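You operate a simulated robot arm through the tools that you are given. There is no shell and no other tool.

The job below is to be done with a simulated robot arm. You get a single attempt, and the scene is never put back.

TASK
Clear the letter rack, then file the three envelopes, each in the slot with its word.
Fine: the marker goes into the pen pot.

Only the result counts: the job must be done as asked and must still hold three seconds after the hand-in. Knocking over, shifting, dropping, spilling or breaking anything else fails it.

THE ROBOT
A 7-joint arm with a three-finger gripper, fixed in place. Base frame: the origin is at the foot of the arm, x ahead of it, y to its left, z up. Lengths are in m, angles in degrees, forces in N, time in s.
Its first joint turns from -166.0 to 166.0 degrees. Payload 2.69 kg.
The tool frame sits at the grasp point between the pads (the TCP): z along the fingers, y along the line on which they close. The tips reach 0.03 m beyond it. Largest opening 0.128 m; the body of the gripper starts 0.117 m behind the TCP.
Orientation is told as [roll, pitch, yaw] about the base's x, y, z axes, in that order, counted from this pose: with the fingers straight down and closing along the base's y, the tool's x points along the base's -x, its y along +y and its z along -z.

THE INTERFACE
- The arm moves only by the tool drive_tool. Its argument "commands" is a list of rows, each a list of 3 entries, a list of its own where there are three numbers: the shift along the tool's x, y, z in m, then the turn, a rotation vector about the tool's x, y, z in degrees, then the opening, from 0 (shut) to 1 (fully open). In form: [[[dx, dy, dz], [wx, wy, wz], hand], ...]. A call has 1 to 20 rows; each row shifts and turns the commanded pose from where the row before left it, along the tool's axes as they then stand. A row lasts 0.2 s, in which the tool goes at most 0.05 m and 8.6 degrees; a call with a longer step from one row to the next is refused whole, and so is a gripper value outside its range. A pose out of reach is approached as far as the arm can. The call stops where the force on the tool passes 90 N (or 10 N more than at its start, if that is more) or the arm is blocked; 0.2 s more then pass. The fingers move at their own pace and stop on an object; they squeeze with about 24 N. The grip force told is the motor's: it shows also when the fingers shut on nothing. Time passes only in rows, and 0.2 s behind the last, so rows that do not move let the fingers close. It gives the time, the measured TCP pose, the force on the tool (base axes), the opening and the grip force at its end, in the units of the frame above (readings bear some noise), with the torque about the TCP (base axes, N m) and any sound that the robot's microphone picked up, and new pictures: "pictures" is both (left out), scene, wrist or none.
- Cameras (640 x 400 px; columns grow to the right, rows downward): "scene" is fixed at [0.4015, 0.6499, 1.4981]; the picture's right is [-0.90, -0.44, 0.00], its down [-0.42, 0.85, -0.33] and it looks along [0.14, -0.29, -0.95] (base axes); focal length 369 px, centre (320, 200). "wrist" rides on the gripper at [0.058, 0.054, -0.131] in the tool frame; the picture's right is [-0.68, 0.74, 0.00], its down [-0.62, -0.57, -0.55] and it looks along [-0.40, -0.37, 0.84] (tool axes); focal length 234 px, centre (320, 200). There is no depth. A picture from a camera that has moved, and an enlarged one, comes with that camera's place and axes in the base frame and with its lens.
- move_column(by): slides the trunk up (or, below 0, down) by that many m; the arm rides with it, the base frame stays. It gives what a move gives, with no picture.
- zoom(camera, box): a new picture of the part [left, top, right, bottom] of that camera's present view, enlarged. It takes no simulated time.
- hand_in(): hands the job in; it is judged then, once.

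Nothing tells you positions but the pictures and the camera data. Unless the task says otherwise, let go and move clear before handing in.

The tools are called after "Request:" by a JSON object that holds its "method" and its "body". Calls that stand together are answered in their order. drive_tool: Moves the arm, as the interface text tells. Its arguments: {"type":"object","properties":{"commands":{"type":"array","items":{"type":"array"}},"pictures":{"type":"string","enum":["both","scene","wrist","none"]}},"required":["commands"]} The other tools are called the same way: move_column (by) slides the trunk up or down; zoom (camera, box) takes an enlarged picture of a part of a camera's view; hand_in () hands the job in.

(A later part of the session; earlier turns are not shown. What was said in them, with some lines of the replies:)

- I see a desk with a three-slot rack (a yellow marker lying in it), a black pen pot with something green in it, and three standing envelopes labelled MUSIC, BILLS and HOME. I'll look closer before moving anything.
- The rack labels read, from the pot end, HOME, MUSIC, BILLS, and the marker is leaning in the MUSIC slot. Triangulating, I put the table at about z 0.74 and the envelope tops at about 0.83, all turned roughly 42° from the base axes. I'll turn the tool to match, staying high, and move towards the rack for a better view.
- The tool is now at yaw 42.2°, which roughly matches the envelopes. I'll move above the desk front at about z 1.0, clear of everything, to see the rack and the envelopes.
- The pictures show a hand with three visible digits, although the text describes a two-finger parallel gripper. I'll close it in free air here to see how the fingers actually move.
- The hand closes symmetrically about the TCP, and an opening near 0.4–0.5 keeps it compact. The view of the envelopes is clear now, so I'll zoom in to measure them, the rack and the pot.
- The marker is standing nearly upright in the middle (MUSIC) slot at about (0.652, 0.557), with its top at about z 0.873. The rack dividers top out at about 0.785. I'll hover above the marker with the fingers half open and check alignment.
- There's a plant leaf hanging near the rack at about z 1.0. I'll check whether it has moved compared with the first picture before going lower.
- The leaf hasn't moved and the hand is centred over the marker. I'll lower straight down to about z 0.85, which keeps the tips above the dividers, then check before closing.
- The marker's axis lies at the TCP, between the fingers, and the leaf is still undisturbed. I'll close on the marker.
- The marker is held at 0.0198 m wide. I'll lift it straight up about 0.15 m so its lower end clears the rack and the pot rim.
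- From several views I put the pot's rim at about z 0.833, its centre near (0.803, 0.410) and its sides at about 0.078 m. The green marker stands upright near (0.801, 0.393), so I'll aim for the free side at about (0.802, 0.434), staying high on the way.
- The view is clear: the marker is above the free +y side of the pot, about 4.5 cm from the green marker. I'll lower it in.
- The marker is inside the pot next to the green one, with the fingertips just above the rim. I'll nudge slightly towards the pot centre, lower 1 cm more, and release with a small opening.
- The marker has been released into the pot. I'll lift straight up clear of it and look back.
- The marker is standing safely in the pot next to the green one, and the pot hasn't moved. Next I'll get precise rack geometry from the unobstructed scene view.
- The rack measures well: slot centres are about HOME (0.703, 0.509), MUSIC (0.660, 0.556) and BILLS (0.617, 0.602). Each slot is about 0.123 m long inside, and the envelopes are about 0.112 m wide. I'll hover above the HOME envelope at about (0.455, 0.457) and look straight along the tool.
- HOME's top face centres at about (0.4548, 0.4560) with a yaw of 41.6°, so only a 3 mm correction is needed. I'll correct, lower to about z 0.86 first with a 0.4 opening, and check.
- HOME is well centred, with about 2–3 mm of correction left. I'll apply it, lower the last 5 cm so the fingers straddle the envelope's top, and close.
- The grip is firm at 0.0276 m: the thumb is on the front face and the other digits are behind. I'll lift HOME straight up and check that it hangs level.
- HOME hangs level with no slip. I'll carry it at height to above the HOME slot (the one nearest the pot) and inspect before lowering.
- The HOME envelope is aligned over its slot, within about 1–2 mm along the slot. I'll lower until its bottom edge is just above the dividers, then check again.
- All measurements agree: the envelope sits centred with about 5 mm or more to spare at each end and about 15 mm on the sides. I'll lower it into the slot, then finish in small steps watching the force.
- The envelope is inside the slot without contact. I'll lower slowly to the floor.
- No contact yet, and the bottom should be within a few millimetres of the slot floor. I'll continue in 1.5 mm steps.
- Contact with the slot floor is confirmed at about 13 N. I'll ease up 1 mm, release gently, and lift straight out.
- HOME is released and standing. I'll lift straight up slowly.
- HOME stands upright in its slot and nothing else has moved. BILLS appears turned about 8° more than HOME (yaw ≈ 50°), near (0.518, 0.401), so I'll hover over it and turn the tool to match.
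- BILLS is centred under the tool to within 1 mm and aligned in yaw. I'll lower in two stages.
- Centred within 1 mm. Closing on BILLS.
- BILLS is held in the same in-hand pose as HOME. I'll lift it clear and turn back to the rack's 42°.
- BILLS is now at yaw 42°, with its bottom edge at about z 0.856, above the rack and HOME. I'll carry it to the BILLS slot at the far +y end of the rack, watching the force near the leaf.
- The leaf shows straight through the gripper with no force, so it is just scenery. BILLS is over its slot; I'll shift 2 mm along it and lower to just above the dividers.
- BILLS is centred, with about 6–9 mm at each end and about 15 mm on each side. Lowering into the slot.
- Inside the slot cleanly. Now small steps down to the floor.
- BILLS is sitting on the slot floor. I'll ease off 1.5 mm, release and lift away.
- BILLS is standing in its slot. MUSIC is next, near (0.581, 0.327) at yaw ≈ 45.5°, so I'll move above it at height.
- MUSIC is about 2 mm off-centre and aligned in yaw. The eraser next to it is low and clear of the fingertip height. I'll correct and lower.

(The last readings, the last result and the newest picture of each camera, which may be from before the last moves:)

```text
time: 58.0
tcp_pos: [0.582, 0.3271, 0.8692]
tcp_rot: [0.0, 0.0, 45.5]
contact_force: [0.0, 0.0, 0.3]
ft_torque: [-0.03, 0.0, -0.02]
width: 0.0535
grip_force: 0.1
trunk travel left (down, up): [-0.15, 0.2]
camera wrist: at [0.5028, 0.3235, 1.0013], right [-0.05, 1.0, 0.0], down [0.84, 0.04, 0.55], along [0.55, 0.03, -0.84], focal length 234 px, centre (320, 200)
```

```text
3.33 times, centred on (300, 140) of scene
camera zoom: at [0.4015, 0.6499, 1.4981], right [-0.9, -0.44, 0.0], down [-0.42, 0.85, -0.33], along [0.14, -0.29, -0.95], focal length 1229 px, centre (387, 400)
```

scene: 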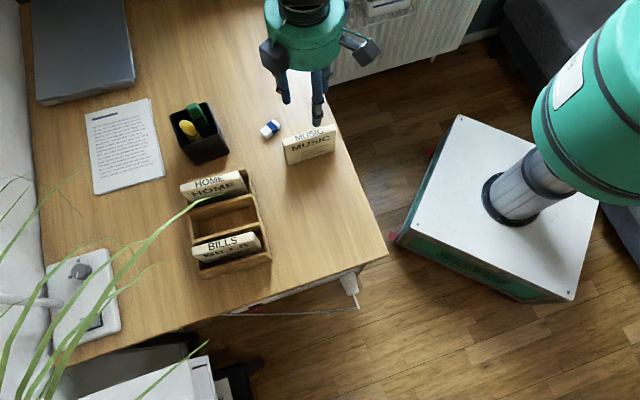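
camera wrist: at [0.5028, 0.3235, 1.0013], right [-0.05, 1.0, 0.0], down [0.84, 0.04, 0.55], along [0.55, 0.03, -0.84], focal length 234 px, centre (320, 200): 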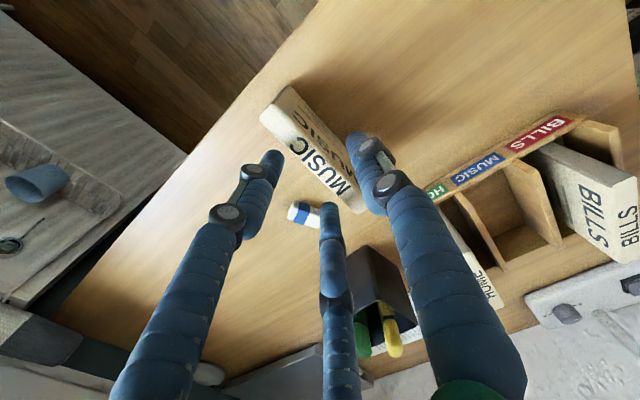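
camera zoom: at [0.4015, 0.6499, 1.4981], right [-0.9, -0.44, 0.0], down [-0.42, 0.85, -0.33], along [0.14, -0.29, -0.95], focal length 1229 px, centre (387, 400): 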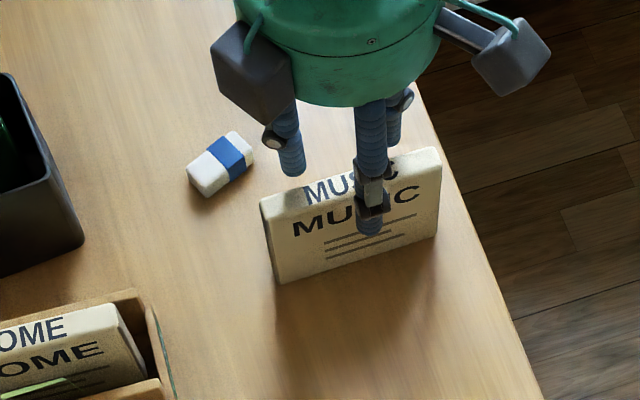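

Request:
{"method": "drive_tool", "body": {"commands": [[[0, 0.001, 0.015], [0, 0, 0], 0.42], [[0, 0, 0.015], [0, 0, 0], 0.42], [[0, 0, 0.015], [0, 0, 0], 0.42], [[0, 0, 0.008], [0, 0, 0], 0.42], [[0, 0, 0], [0, 0, 0], 0.42]], "pictures": "wrist"}}

Request:
{"method": "zoom", "body": {"camera": "wrist", "box": [220, 60, 420, 260]}}

```text
time: 59.2
tcp_pos: [0.5808, 0.3286, 0.8162]
tcp_rot: [0.0, 0.0, 45.5]
contact_force: [-0.3, -0.7, -0.9]
ft_torque: [-0.01, -0.01, 0.0]
width: 0.0541
grip_force: 0.1
trunk travel left (down, up): [-0.15, 0.2]
camera wrist: at [0.501, 0.3247, 0.9485], right [-0.05, 1.0, 0.0], down [0.84, 0.04, 0.55], along [0.55, 0.03, -0.84], focal length 234 px, centre (320, 200)
```

wrist: 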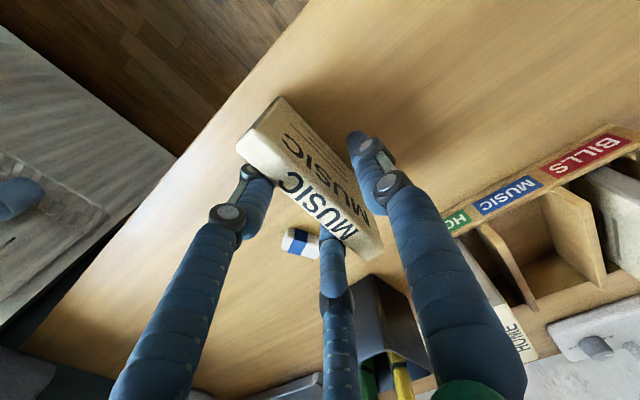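

```text
2.00 times, centred on (320, 160) of wrist
camera zoom: at [0.501, 0.3247, 0.9485], right [-0.05, 1.0, 0.0], down [0.84, 0.04, 0.55], along [0.55, 0.03, -0.84], focal length 468 px, centre (320, 280)
```

zoom: 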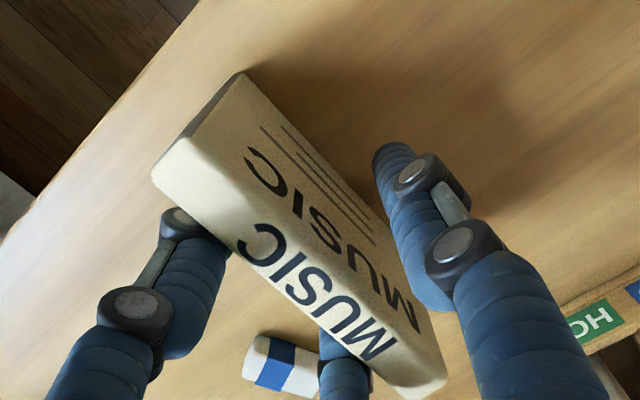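

Same relative pose as BILLS had. Closing and lifting MUSIC.

Request:
{"method": "drive_tool", "body": {"commands": [[[0, 0, 0], [0, 0, 0], 0], [[0, 0, 0], [0, 0, 0], 0], [[0, 0, 0], [0, 0, 0], 0], [[0, 0, 0], [0, 0, 0], 0]], "pictures": "none"}}

Request:
{"method": "zoom", "body": {"camera": "wrist", "box": [220, 60, 420, 260]}}

```text
time: 60.2
tcp_pos: [0.5803, 0.3303, 0.818]
tcp_rot: [0.0, 0.0, 45.5]
contact_force: [-0.1, 0.8, -0.3]
ft_torque: [0.02, -0.01, 0.03]
width: 0.0275
grip_force: 24.0
trunk travel left (down, up): [-0.15, 0.2]
```

```text
2.00 times, centred on (320, 160) of wrist
camera zoom: at [0.5011, 0.3247, 0.9487], right [-0.05, 1.0, 0.0], down [0.84, 0.04, 0.55], along [0.55, 0.03, -0.84], focal length 468 px, centre (320, 280)
```

zoom: 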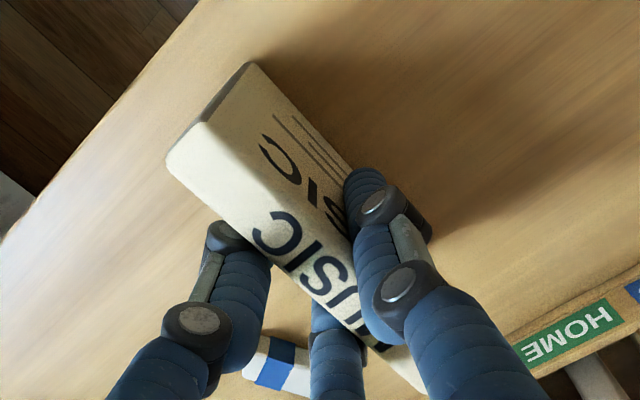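

MUSIC is gripped just like the others. I'll lift high enough to pass over HOME and turn back to 42°.

Request:
{"method": "drive_tool", "body": {"commands": [[[0, 0, -0.01], [0, 0, 0], 0], [[0, 0, -0.02], [0, 0, 0], 0], [[0, 0, -0.03], [0, 0, 0], 0], [[0, 0, -0.03], [0, 0, 0], 0], [[0, 0, -0.03], [0, 0, 0], 0], [[0, 0, -0.03], [0, 0, 0], 0], [[0, 0, -0.02], [0, 0, 0], 0], [[0, 0, 0], [0, 0, 3.5], 0], [[0, 0, 0], [0, 0, 0], 0]], "pictures": "both"}}

Request:
{"method": "zoom", "body": {"camera": "scene", "box": [160, 80, 360, 290]}}

```text
time: 62.2
tcp_pos: [0.5828, 0.3317, 0.9858]
tcp_rot: [-0.1, 0.0, 41.9]
contact_force: [0.7, 0.4, -0.8]
ft_torque: [-0.05, -0.02, 0.0]
width: 0.0276
grip_force: 23.9
trunk travel left (down, up): [-0.15, 0.2]
camera wrist: at [0.5026, 0.3304, 1.1181], right [0.01, 1.0, 0.0], down [0.84, -0.01, 0.55], along [0.55, -0.01, -0.84], focal length 234 px, centre (320, 200)
```

scene: 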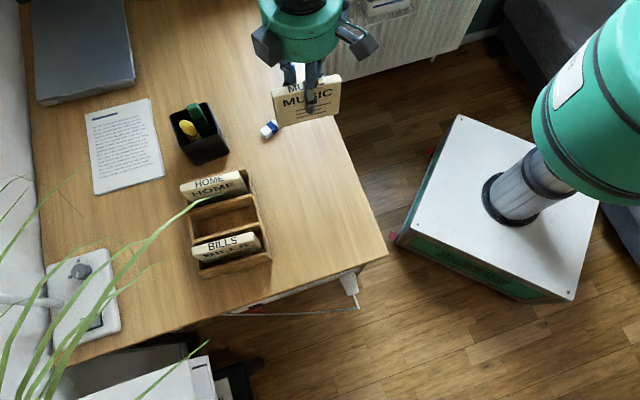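
wrist: 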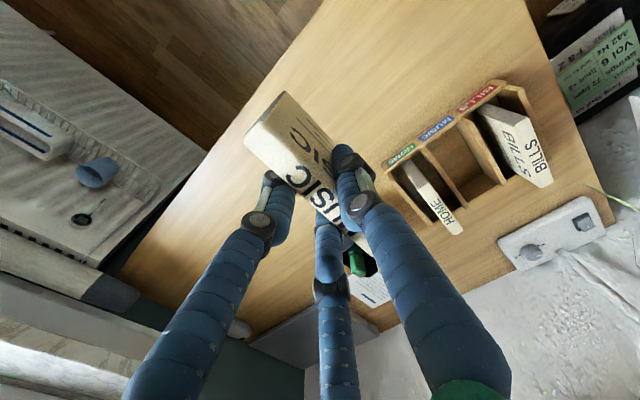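

```text
1.90 times, centred on (260, 185) of scene
camera zoom: at [0.4015, 0.6499, 1.4981], right [-0.9, -0.44, 0.0], down [-0.42, 0.85, -0.33], along [0.14, -0.29, -0.95], focal length 702 px, centre (434, 229)
```

zoom: 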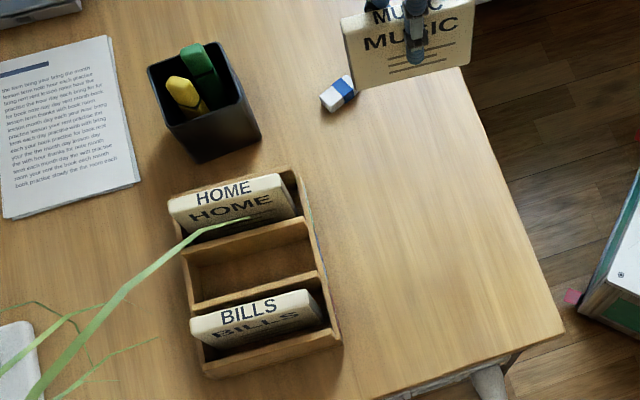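

HOME and BILLS are both upright. I'll carry MUSIC over to the middle slot at height.

Request:
{"method": "drive_tool", "body": {"commands": [[[-0.026, 0.0135, 0], [0, 0, 0], 0], [[-0.026, 0.0135, 0], [0, 0, 0], 0], [[-0.026, 0.0135, 0], [0, 0, 0], 0], [[-0.026, 0.0135, 0], [0, 0, 0], 0], [[-0.026, 0.0135, 0], [0, 0, 0], 0], [[-0.026, 0.0135, 0], [0, 0, 0], 0], [[-0.026, 0.0135, 0], [0, 0, 0], 0], [[-0.026, 0.0135, 0], [0, 0, 0], 0], [[0, 0, 0], [0, 0, 0], 0]], "pictures": "both"}}

Request:
{"method": "zoom", "body": {"camera": "wrist", "box": [220, 40, 440, 260]}}

Request:
{"method": "zoom", "body": {"camera": "scene", "box": [150, 130, 290, 290]}}

```text
time: 64.2
tcp_pos: [0.6649, 0.5514, 0.985]
tcp_rot: [0.1, 0.0, 42.0]
contact_force: [0.8, -0.2, -1.0]
ft_torque: [-0.03, 0.01, 0.0]
width: 0.0275
grip_force: 23.8
trunk travel left (down, up): [-0.15, 0.2]
camera wrist: at [0.5858, 0.551, 1.1169], right [0.01, 1.0, 0.0], down [0.84, -0.01, 0.55], along [0.55, -0.01, -0.84], focal length 234 px, centre (320, 200)
```

scene: 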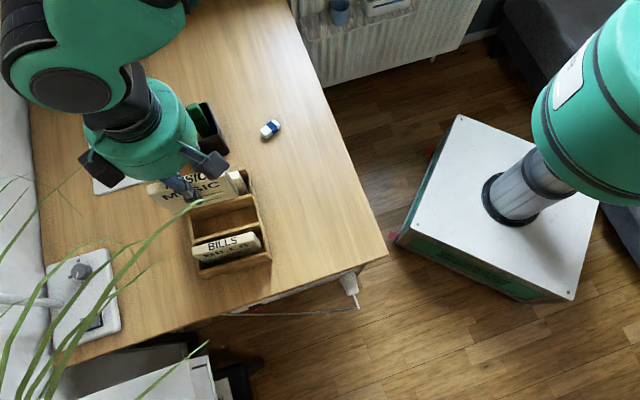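
wrist: 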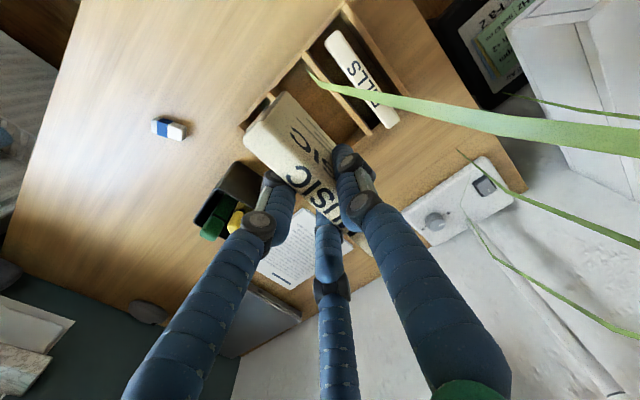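

```text
1.82 times, centred on (330, 150) of wrist
camera zoom: at [0.5858, 0.551, 1.1169], right [0.01, 1.0, 0.0], down [0.84, -0.01, 0.55], along [0.55, -0.01, -0.84], focal length 426 px, centre (302, 291)
```

zoom: 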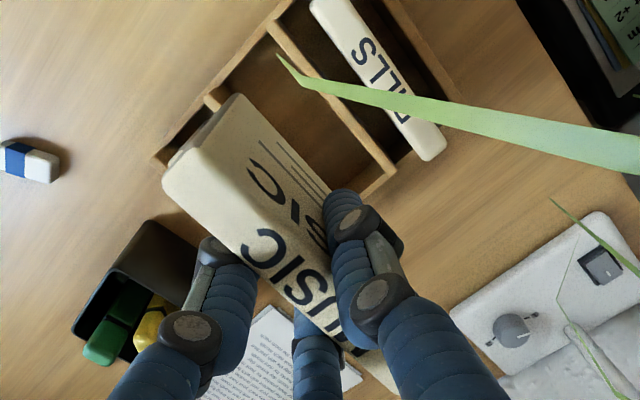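

```text
2.50 times, centred on (220, 210) of scene
camera zoom: at [0.4015, 0.6499, 1.4981], right [-0.9, -0.44, 0.0], down [-0.42, 0.85, -0.33], along [0.14, -0.29, -0.95], focal length 922 px, centre (570, 175)
```

zoom: 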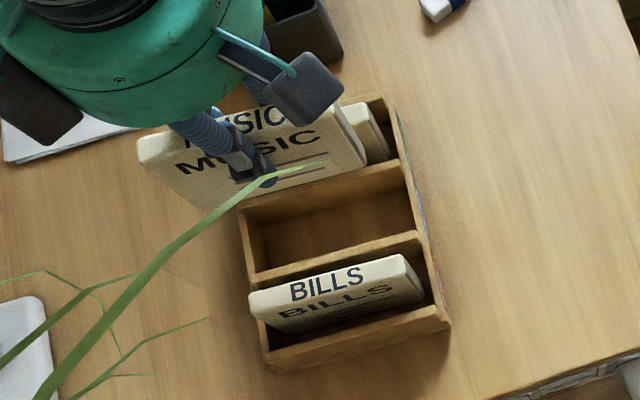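

Aligned over MUSIC's slot within about 1 mm. I'll lower to just above the dividers and check the clearance to both neighbours.

Request:
{"method": "drive_tool", "body": {"commands": [[[0.001, 0, 0.02], [0, 0, 0], 0], [[0, 0, 0.02], [0, 0, 0], 0], [[0, 0, 0.02], [0, 0, 0], 0], [[0, 0, 0.02], [0, 0, 0], 0], [[0, 0, 0.016], [0, 0, 0], 0], [[0, 0, 0], [0, 0, 0], 0]], "pictures": "both"}}

Request:
{"method": "zoom", "body": {"camera": "wrist", "box": [240, 40, 340, 140]}}

Request:
{"method": "zoom", "body": {"camera": "wrist", "box": [220, 60, 420, 260]}}

Request:
{"method": "zoom", "body": {"camera": "scene", "box": [170, 150, 290, 280]}}

```text
time: 65.6
tcp_pos: [0.6638, 0.5504, 0.8911]
tcp_rot: [-0.1, -0.1, 42.0]
contact_force: [-0.5, 0.1, -1.0]
ft_torque: [-0.02, 0.05, 0.07]
width: 0.0275
grip_force: 24.3
trunk travel left (down, up): [-0.15, 0.2]
camera wrist: at [0.5843, 0.5501, 1.0222], right [0.01, 1.0, 0.0], down [0.84, -0.01, 0.55], along [0.55, -0.01, -0.84], focal length 234 px, centre (320, 200)
```

scene: 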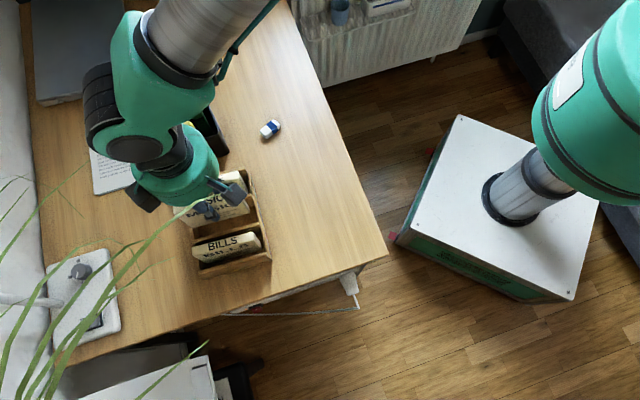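
wrist: 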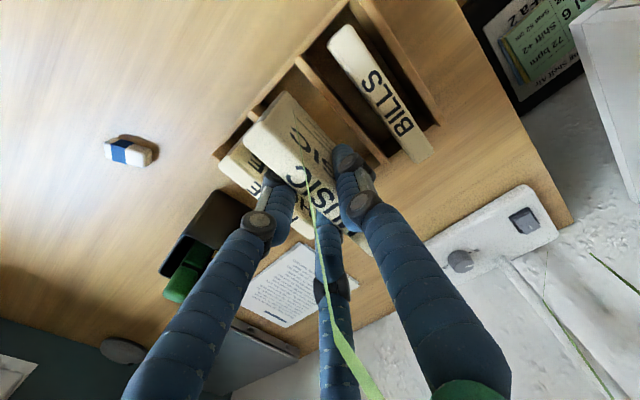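

```text
4.00 times, centred on (290, 90) of wrist
camera zoom: at [0.5843, 0.5501, 1.0222], right [0.01, 1.0, 0.0], down [0.84, -0.01, 0.55], along [0.55, -0.01, -0.84], focal length 937 px, centre (440, 640)
```

zoom: 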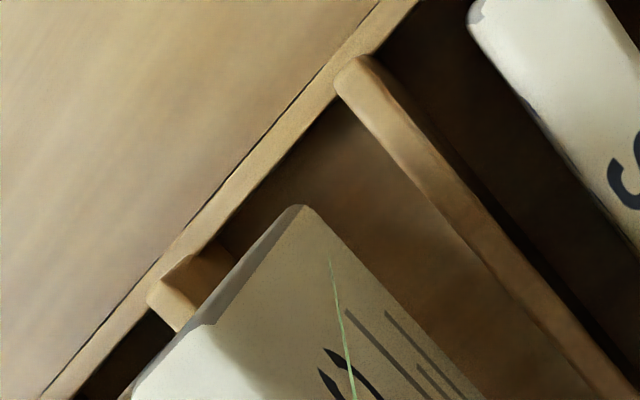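

```text
2.00 times, centred on (320, 160) of wrist
camera zoom: at [0.5843, 0.5501, 1.0222], right [0.01, 1.0, 0.0], down [0.84, -0.01, 0.55], along [0.55, -0.01, -0.84], focal length 468 px, centre (320, 280)
```

zoom: 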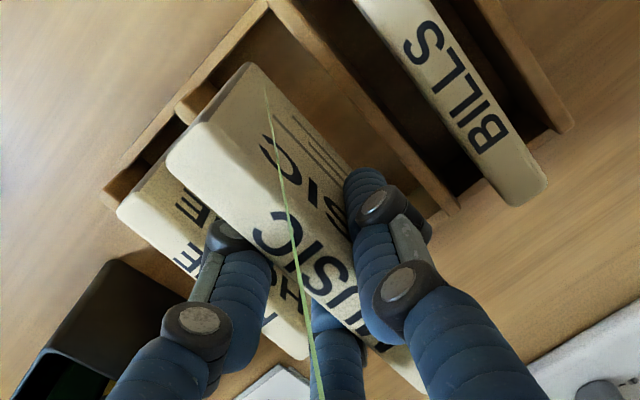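

```text
3.08 times, centred on (230, 215) of scene
camera zoom: at [0.4015, 0.6499, 1.4981], right [-0.9, -0.44, 0.0], down [-0.42, 0.85, -0.33], along [0.14, -0.29, -0.95], focal length 1134 px, centre (597, 154)
```

zoom: 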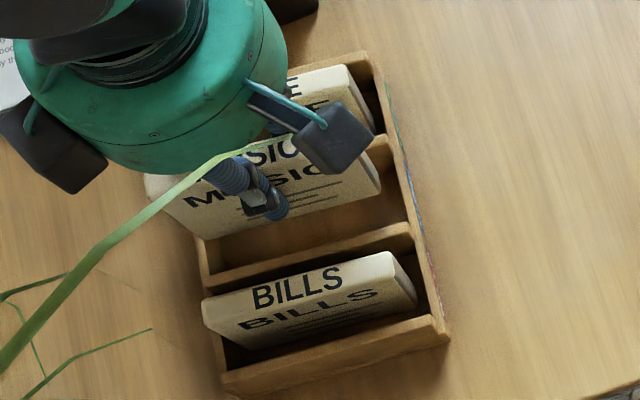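

Clear on all sides. Lowering MUSIC into its slot.

Request:
{"method": "drive_tool", "body": {"commands": [[[0, 0, 0.012], [0, 0, 0], 0], [[0, 0, 0.012], [0, 0, 0], 0], [[0, 0, 0.012], [0, 0, 0], 0], [[0, 0, 0.01], [0, 0, 0], 0], [[0, 0, 0.008], [0, 0, 0], 0], [[0, 0, 0], [0, 0, 0], 0]], "pictures": "both"}}

Request:
{"method": "zoom", "body": {"camera": "wrist", "box": [220, 60, 420, 260]}}

Request:
{"method": "zoom", "body": {"camera": "scene", "box": [170, 150, 290, 280]}}

```text
time: 67.0
tcp_pos: [0.663, 0.5482, 0.8359]
tcp_rot: [0.0, 0.0, 42.0]
contact_force: [0.4, 0.6, -0.7]
ft_torque: [0.03, 0.01, -0.02]
width: 0.0277
grip_force: 23.6
trunk travel left (down, up): [-0.15, 0.2]
camera wrist: at [0.5832, 0.5485, 0.9682], right [0.01, 1.0, 0.0], down [0.84, -0.01, 0.55], along [0.55, -0.01, -0.84], focal length 234 px, centre (320, 200)
```

scene: 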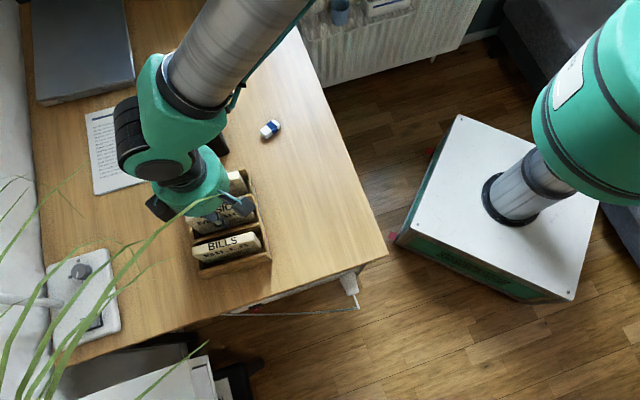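
wrist: 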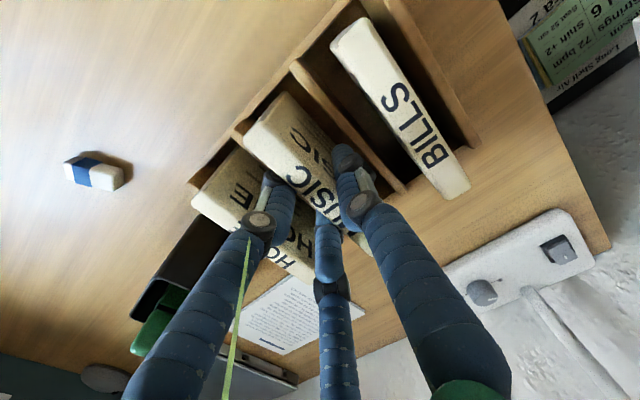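

```text
2.00 times, centred on (320, 160) of wrist
camera zoom: at [0.5832, 0.5485, 0.9682], right [0.01, 1.0, 0.0], down [0.84, -0.01, 0.55], along [0.55, -0.01, -0.84], focal length 468 px, centre (320, 280)
```

zoom: 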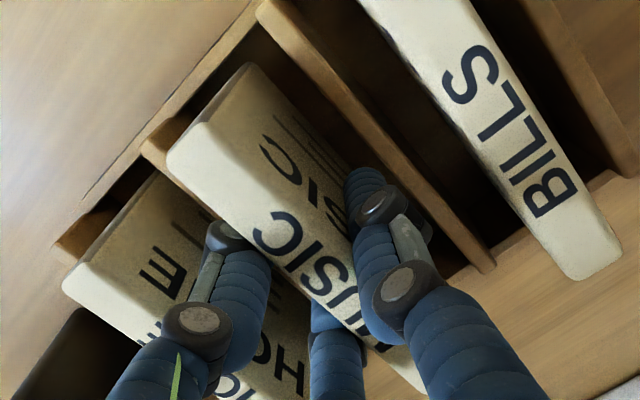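

```text
3.08 times, centred on (230, 215) of scene
camera zoom: at [0.4015, 0.6499, 1.4981], right [-0.9, -0.44, 0.0], down [-0.42, 0.85, -0.33], along [0.14, -0.29, -0.95], focal length 1134 px, centre (597, 154)
```

zoom: 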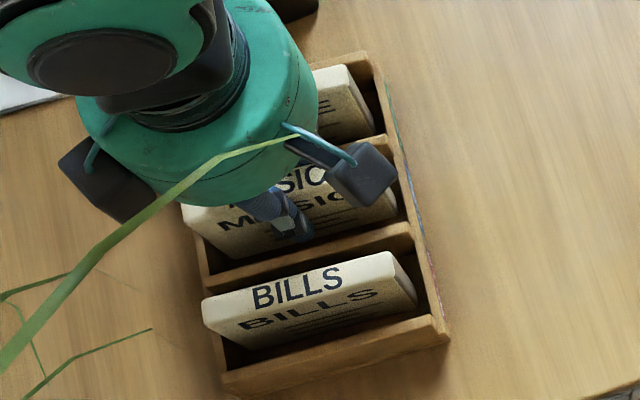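

Request:
{"method": "drive_tool", "body": {"commands": [[[0, 0, 0.004], [0, 0, 0], 0], [[0, 0, 0.004], [0, 0, 0], 0], [[0, 0, 0.0015], [0, 0, 0], 0], [[0, 0, 0], [0, 0, 0], 0]], "pictures": "none"}}

Request:
{"method": "drive_tool", "body": {"commands": [[[0, 0, 0.0015], [0, 0, 0], 0], [[0, 0, 0], [0, 0, 0], 0]], "pictures": "none"}}

```text
time: 68.0
tcp_pos: [0.6633, 0.5478, 0.8282]
tcp_rot: [0.0, -0.1, 42.1]
contact_force: [0.7, -0.1, -0.1]
ft_torque: [-0.02, -0.01, -0.01]
width: 0.0276
grip_force: 24.0
trunk travel left (down, up): [-0.15, 0.2]
```

```text
time: 68.6
tcp_pos: [0.6626, 0.5489, 0.8274]
tcp_rot: [0.1, 0.0, 42.0]
contact_force: [0.1, -0.2, -1.7]
ft_torque: [-0.02, 0.01, 0.01]
width: 0.0277
grip_force: 23.6
trunk travel left (down, up): [-0.15, 0.2]
```

Request:
{"method": "drive_tool", "body": {"commands": [[[0, 0, 0.0015], [0, 0, 0], 0], [[0, 0, 0], [0, 0, 0], 0]], "pictures": "none"}}

Request:
{"method": "drive_tool", "body": {"commands": [[[0, 0, 0.0012], [0, 0, 0], 0], [[0, 0, 0], [0, 0, 0], 0]], "pictures": "none"}}

```text
time: 69.2
tcp_pos: [0.6642, 0.5489, 0.8251]
tcp_rot: [0.0, 0.0, 42.0]
contact_force: [-0.1, 0.0, -0.9]
ft_torque: [0.02, 0.01, 0.02]
width: 0.0273
grip_force: 23.9
trunk travel left (down, up): [-0.15, 0.2]
```

```text
time: 69.8
tcp_pos: [0.6635, 0.5488, 0.8238]
tcp_rot: [0.0, 0.0, 42.1]
contact_force: [-1.0, -0.5, 3.9]
ft_torque: [-0.04, 0.24, 0.01]
width: 0.0276
grip_force: 23.9
trunk travel left (down, up): [-0.15, 0.2]
```

The floor contact has begun at about 4 N. One more millimetre to seat it, then I'll ease off and release.

Request:
{"method": "drive_tool", "body": {"commands": [[[0, 0, 0.001], [0, 0, 0], 0], [[0, 0, 0], [0, 0, 0], 0]], "pictures": "none"}}

Request:
{"method": "drive_tool", "body": {"commands": [[[0, 0, -0.001], [0, 0, 0], 0], [[0, 0, 0], [0, 0, 0], 0.38], [[0, 0, 0], [0, 0, 0], 0.38], [[0, 0, 0], [0, 0, 0], 0.38]], "pictures": "both"}}

Request:
{"method": "zoom", "body": {"camera": "wrist", "box": [220, 60, 420, 260]}}

```text
time: 70.4
tcp_pos: [0.6631, 0.5485, 0.8231]
tcp_rot: [-0.1, -0.2, 42.0]
contact_force: [-0.2, -3.1, 14.0]
ft_torque: [-0.25, 0.25, -0.02]
width: 0.0276
grip_force: 23.9
trunk travel left (down, up): [-0.15, 0.2]
```

```text
time: 71.4
tcp_pos: [0.663, 0.5491, 0.823]
tcp_rot: [0.0, 0.0, 41.9]
contact_force: [-2.2, 1.6, -1.9]
ft_torque: [0.05, 0.07, -0.03]
width: 0.0496
grip_force: 0.0
trunk travel left (down, up): [-0.15, 0.2]
camera wrist: at [0.5836, 0.5487, 0.9552], right [0.01, 1.0, 0.0], down [0.84, -0.01, 0.55], along [0.55, -0.01, -0.84], focal length 234 px, centre (320, 200)
```

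scene: 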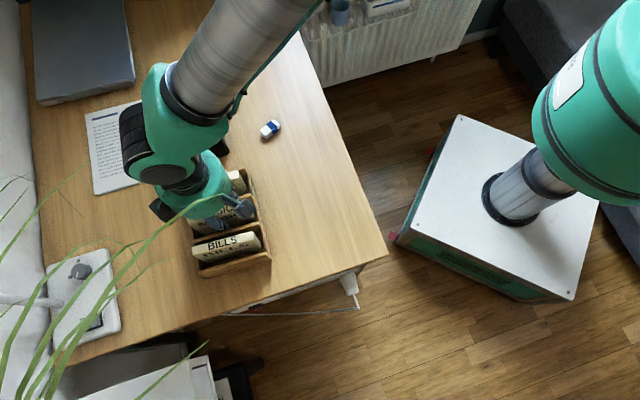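
wrist: 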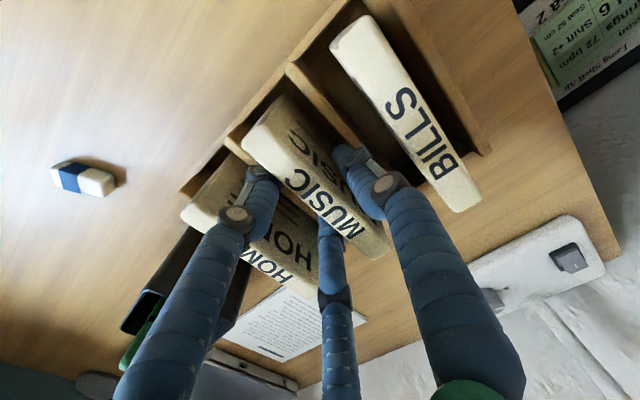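

```text
2.00 times, centred on (320, 160) of wrist
camera zoom: at [0.5836, 0.5487, 0.9552], right [0.01, 1.0, 0.0], down [0.84, -0.01, 0.55], along [0.55, -0.01, -0.84], focal length 468 px, centre (320, 280)
```

zoom: 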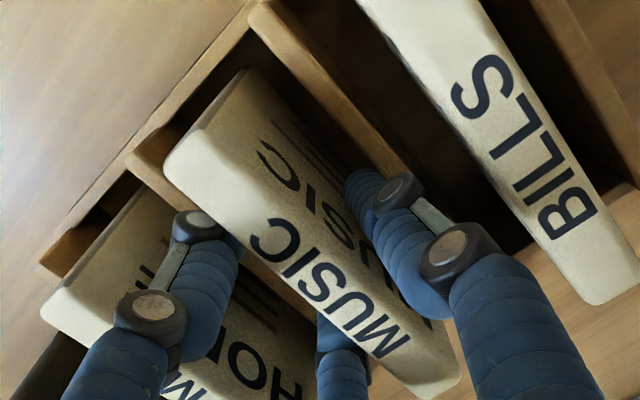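

MUSIC is released and standing. Lifting straight up, slowly at first, with the opening kept small to stay clear of the neighbours.

Request:
{"method": "drive_tool", "body": {"commands": [[[0, 0, -0.006], [0, 0, 0], 0.38], [[0, 0, -0.01], [0, 0, 0], 0.38], [[0, 0, -0.015], [0, 0, 0], 0.38], [[0, 0, -0.02], [0, 0, 0], 0.38], [[0, 0, -0.03], [0, 0, 0], 0.38], [[0, 0, -0.03], [0, 0, 0], 0.38], [[0, 0, -0.03], [0, 0, 0], 0.38], [[0, 0, -0.03], [0, 0, 0], 0.38]], "pictures": "both"}}

Request:
{"method": "zoom", "body": {"camera": "wrist", "box": [220, 60, 420, 260]}}

```text
time: 73.2
tcp_pos: [0.6628, 0.5494, 0.9938]
tcp_rot: [0.0, 0.1, 41.9]
contact_force: [0.3, -0.6, -1.2]
ft_torque: [-0.01, 0.02, 0.01]
width: 0.0489
grip_force: 0.0
trunk travel left (down, up): [-0.15, 0.2]
camera wrist: at [0.5826, 0.5505, 1.1263], right [0.01, 1.0, 0.0], down [0.84, -0.01, 0.55], along [0.55, -0.01, -0.84], focal length 234 px, centre (320, 200)
```

scene: 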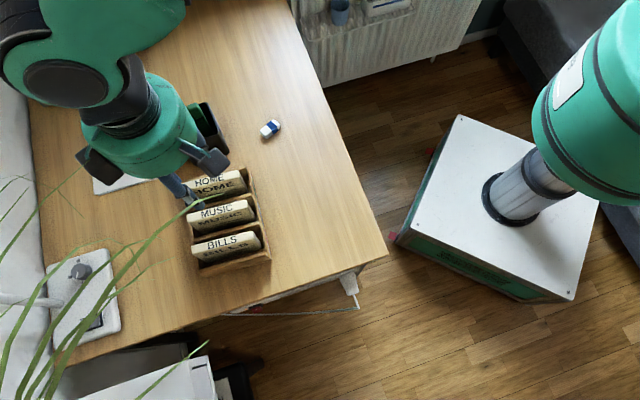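
wrist: 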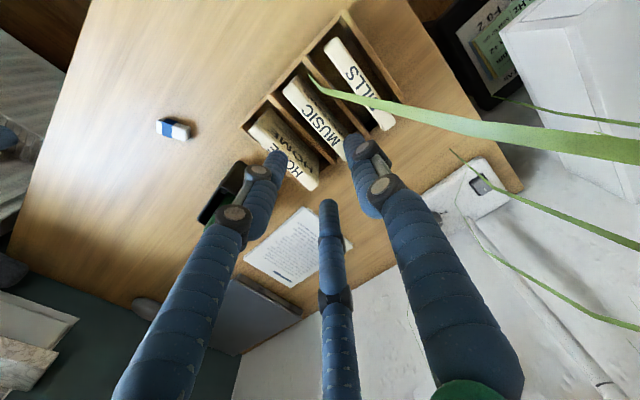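

```text
2.00 times, centred on (320, 160) of wrist
camera zoom: at [0.5826, 0.5505, 1.1263], right [0.01, 1.0, 0.0], down [0.84, -0.01, 0.55], along [0.55, -0.01, -0.84], focal length 468 px, centre (320, 280)
```

zoom: 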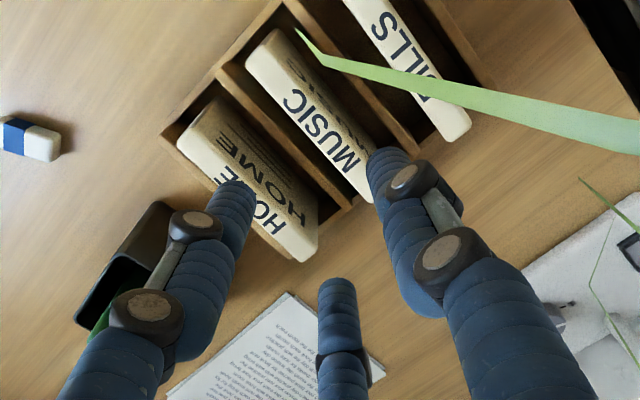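

All three are in. I'll move the arm well clear towards its start position and inspect the final scene.

Request:
{"method": "drive_tool", "body": {"commands": [[[0, 0, -0.03], [0, 0, 0], 0.38], [[0.035, 0, -0.01], [0, 0, 0], 0.38], [[0.035, 0, -0.01], [0, 0, 0], 0.38], [[0.035, 0, 0], [0, 0, 0], 0.38], [[0.035, 0, 0], [0, 0, 0], 0.38], [[0.035, 0, 0], [0, 0, 0], 0.38], [[0.035, 0, 0], [0, 0, 0], 0.38], [[0.035, 0, 0], [0, 0, 0], 0.38], [[0.035, 0, 0], [0, 0, 0], 0.38], [[0, 0, 0], [0, 0, 0], 0.38]], "pictures": "both"}}

Request:
{"method": "zoom", "body": {"camera": "scene", "box": [160, 90, 290, 290]}}

Request:
{"method": "zoom", "body": {"camera": "scene", "box": [175, 165, 280, 285]}}

Request:
{"method": "zoom", "body": {"camera": "wrist", "box": [260, 60, 420, 240]}}

```text
time: 75.4
tcp_pos: [0.4537, 0.3611, 1.0458]
tcp_rot: [0.0, 0.0, 42.0]
contact_force: [-0.1, 0.4, -0.2]
ft_torque: [0.04, -0.04, 0.02]
width: 0.0486
grip_force: 0.0
trunk travel left (down, up): [-0.15, 0.2]
camera wrist: at [0.3739, 0.3611, 1.1769], right [0.01, 1.0, 0.0], down [0.84, -0.01, 0.55], along [0.55, 0.0, -0.84], focal length 234 px, centre (320, 200)
```

scene: 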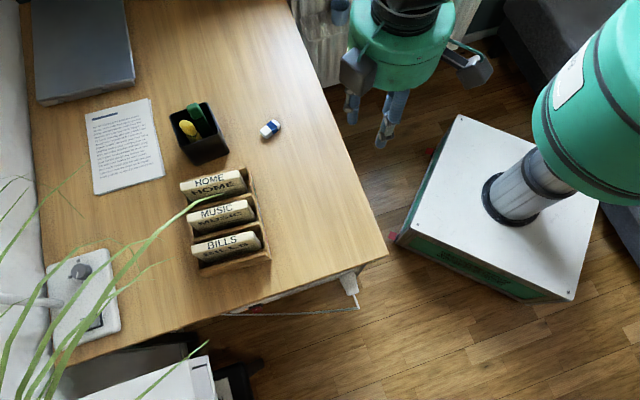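
wrist: 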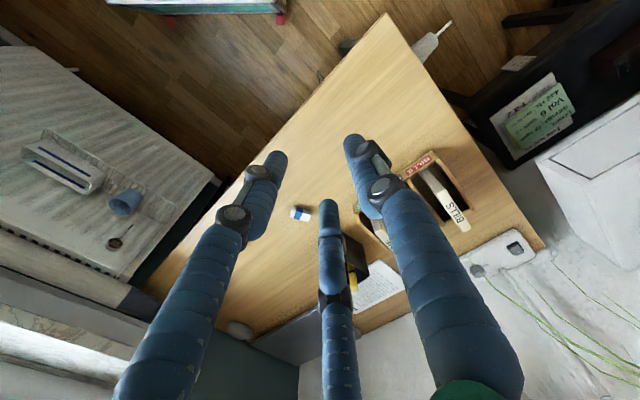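

```text
2.00 times, centred on (225, 190) of scene
camera zoom: at [0.4015, 0.6499, 1.4981], right [-0.9, -0.44, 0.0], down [-0.42, 0.85, -0.33], along [0.14, -0.29, -0.95], focal length 737 px, centre (510, 220)
```

zoom: 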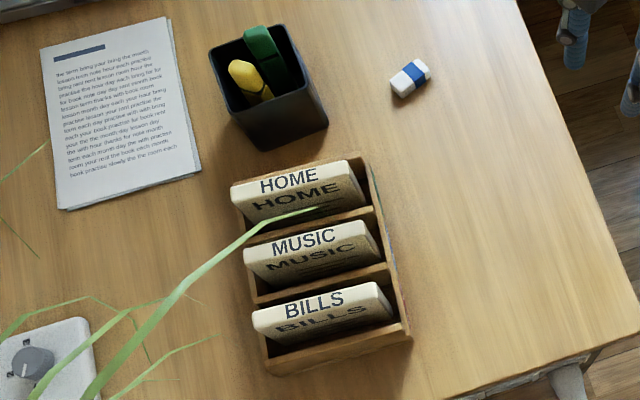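

```text
3.33 times, centred on (228, 225) of scene
camera zoom: at [0.4015, 0.6499, 1.4981], right [-0.9, -0.44, 0.0], down [-0.42, 0.85, -0.33], along [0.14, -0.29, -0.95], focal length 1229 px, centre (628, 117)
```

zoom: 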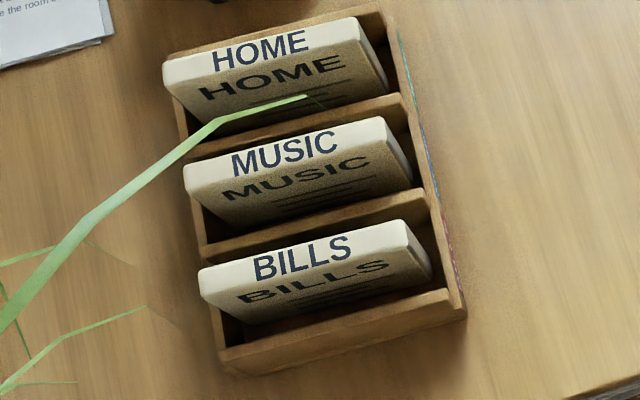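

```text
2.22 times, centred on (340, 150) of wrist
camera zoom: at [0.3739, 0.3611, 1.1769], right [0.01, 1.0, 0.0], down [0.84, -0.01, 0.55], along [0.55, 0.0, -0.84], focal length 520 px, centre (276, 311)
```

zoom: 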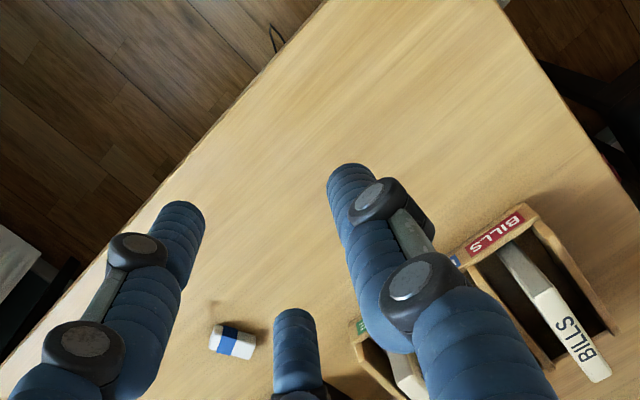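

Everything looks filed. I'll compare the same enlarged views as before to confirm the rack and the pot have not shifted.

Request:
{"method": "zoom", "body": {"camera": "scene", "box": [175, 220, 280, 285]}}

Request:
{"method": "zoom", "body": {"camera": "scene", "box": [175, 165, 280, 230]}}

Request:
{"method": "zoom", "body": {"camera": "scene", "box": [120, 60, 260, 200]}}

Request:
{"method": "zoom", "body": {"camera": "scene", "box": [160, 90, 400, 300]}}

```text
6.10 times, centred on (228, 252) of scene
camera zoom: at [0.4015, 0.6499, 1.4981], right [-0.9, -0.44, 0.0], down [-0.42, 0.85, -0.33], along [0.14, -0.29, -0.95], focal length 2247 px, centre (884, -120)
```

zoom: 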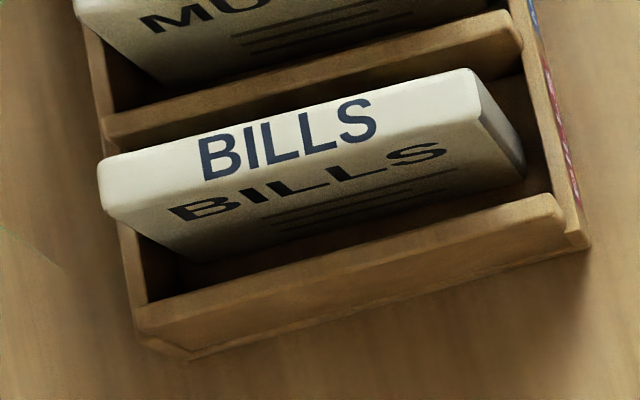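

```text
6.10 times, centred on (228, 198) of scene
camera zoom: at [0.4015, 0.6499, 1.4981], right [-0.9, -0.44, 0.0], down [-0.42, 0.85, -0.33], along [0.14, -0.29, -0.95], focal length 2247 px, centre (884, 215)
```

zoom: 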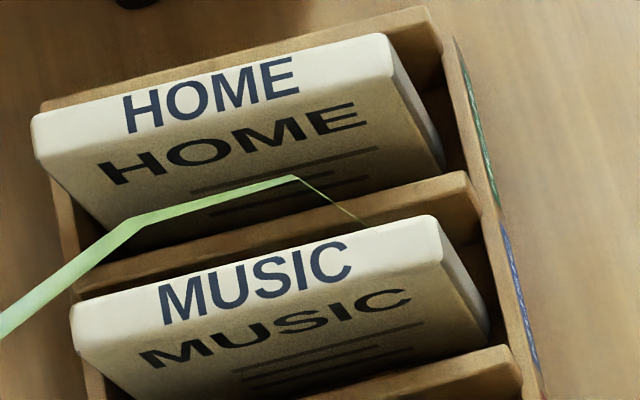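

```text
2.86 times, centred on (190, 130) of scene
camera zoom: at [0.4015, 0.6499, 1.4981], right [-0.9, -0.44, 0.0], down [-0.42, 0.85, -0.33], along [0.14, -0.29, -0.95], focal length 1053 px, centre (691, 400)
```

zoom: 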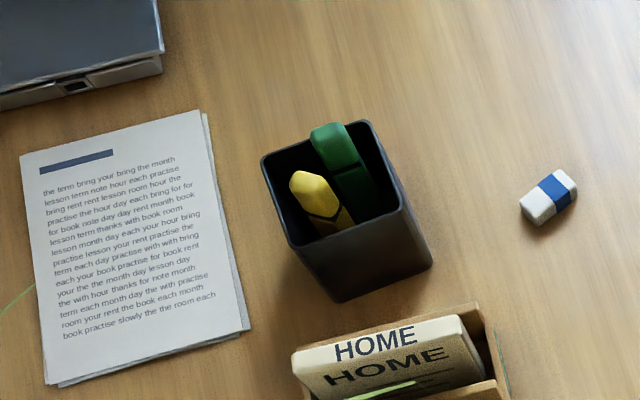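

```text
1.90 times, centred on (280, 195) of scene
camera zoom: at [0.4015, 0.6499, 1.4981], right [-0.9, -0.44, 0.0], down [-0.42, 0.85, -0.33], along [0.14, -0.29, -0.95], focal length 702 px, centre (396, 210)
```

zoom: 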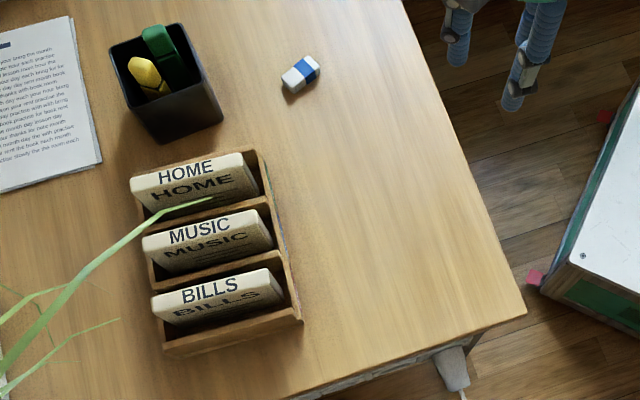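

The rack looks like it may sit a few millimetres off its first position. I'll compare with earlier identical crops to quantify that and see when it happened.

Request:
{"method": "zoom", "body": {"camera": "scene", "box": [170, 150, 290, 280]}}

Request:
{"method": "zoom", "body": {"camera": "scene", "box": [165, 130, 285, 250]}}

Request:
{"method": "zoom", "body": {"camera": "scene", "box": [170, 160, 290, 290]}}

Request:
{"method": "zoom", "body": {"camera": "scene", "box": [165, 150, 305, 290]}}

```text
3.08 times, centred on (230, 215) of scene
camera zoom: at [0.4015, 0.6499, 1.4981], right [-0.9, -0.44, 0.0], down [-0.42, 0.85, -0.33], along [0.14, -0.29, -0.95], focal length 1134 px, centre (597, 154)
```

zoom: 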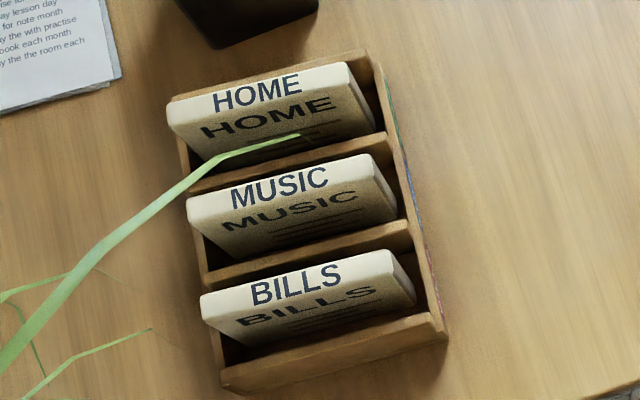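

```text
3.33 times, centred on (225, 190) of scene
camera zoom: at [0.4015, 0.6499, 1.4981], right [-0.9, -0.44, 0.0], down [-0.42, 0.85, -0.33], along [0.14, -0.29, -0.95], focal length 1229 px, centre (637, 233)
```

zoom: 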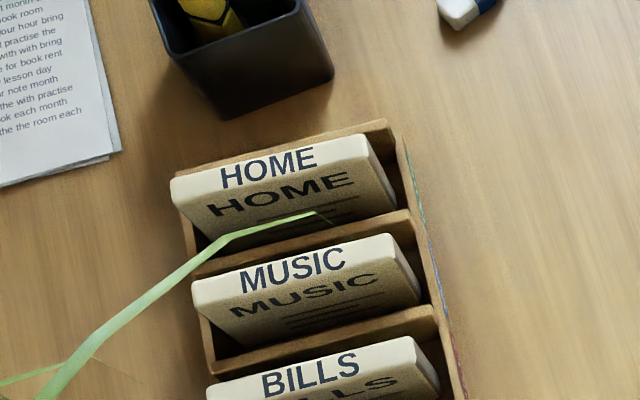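

```text
3.08 times, centred on (230, 225) of scene
camera zoom: at [0.4015, 0.6499, 1.4981], right [-0.9, -0.44, 0.0], down [-0.42, 0.85, -0.33], along [0.14, -0.29, -0.95], focal length 1134 px, centre (597, 123)
```

zoom: 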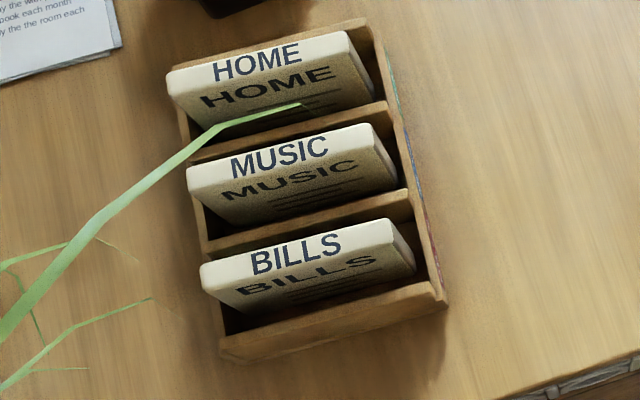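

```text
2.86 times, centred on (235, 220) of scene
camera zoom: at [0.4015, 0.6499, 1.4981], right [-0.9, -0.44, 0.0], down [-0.42, 0.85, -0.33], along [0.14, -0.29, -0.95], focal length 1053 px, centre (563, 143)
```

zoom: 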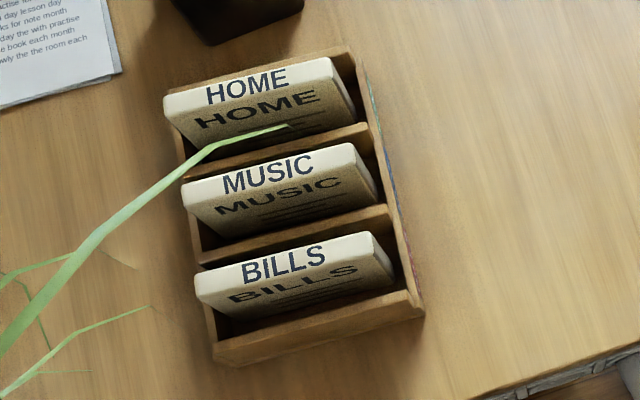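

Checked against the earlier crops, the pot, eraser, paper and laptop are exactly where they started. The rack has crept about 6 mm from seating the envelopes. HOME, MUSIC and BILLS each stand in their labelled slot, the yellow marker is in the pot, and the arm is clear with nothing in hand. I'm handing in now.

Request:
{"method": "hand_in", "body": {}}

```text
The job is handed in.
```

The rack is cleared and all three envelopes are filed. I've handed the job in, but no verdict has come back yet.

- **Marker:** the yellow marker is in the pen pot, standing next to the green one.
- **Envelopes:** HOME, MUSIC and BILLS each stand upright in the slot with their word.
- **Rack:** it ended up about 6 mm from where it started. This happened while I was setting the envelopes down, probably when the fingers brushed the dividers on release. I left it there, because pushing it back risked toppling the envelopes.
- **Everything else:** comparing pictures from before and after, the pot, eraser and paper haven't moved. The arm was clear of the desk objects, with its hand empty, when I handed in.
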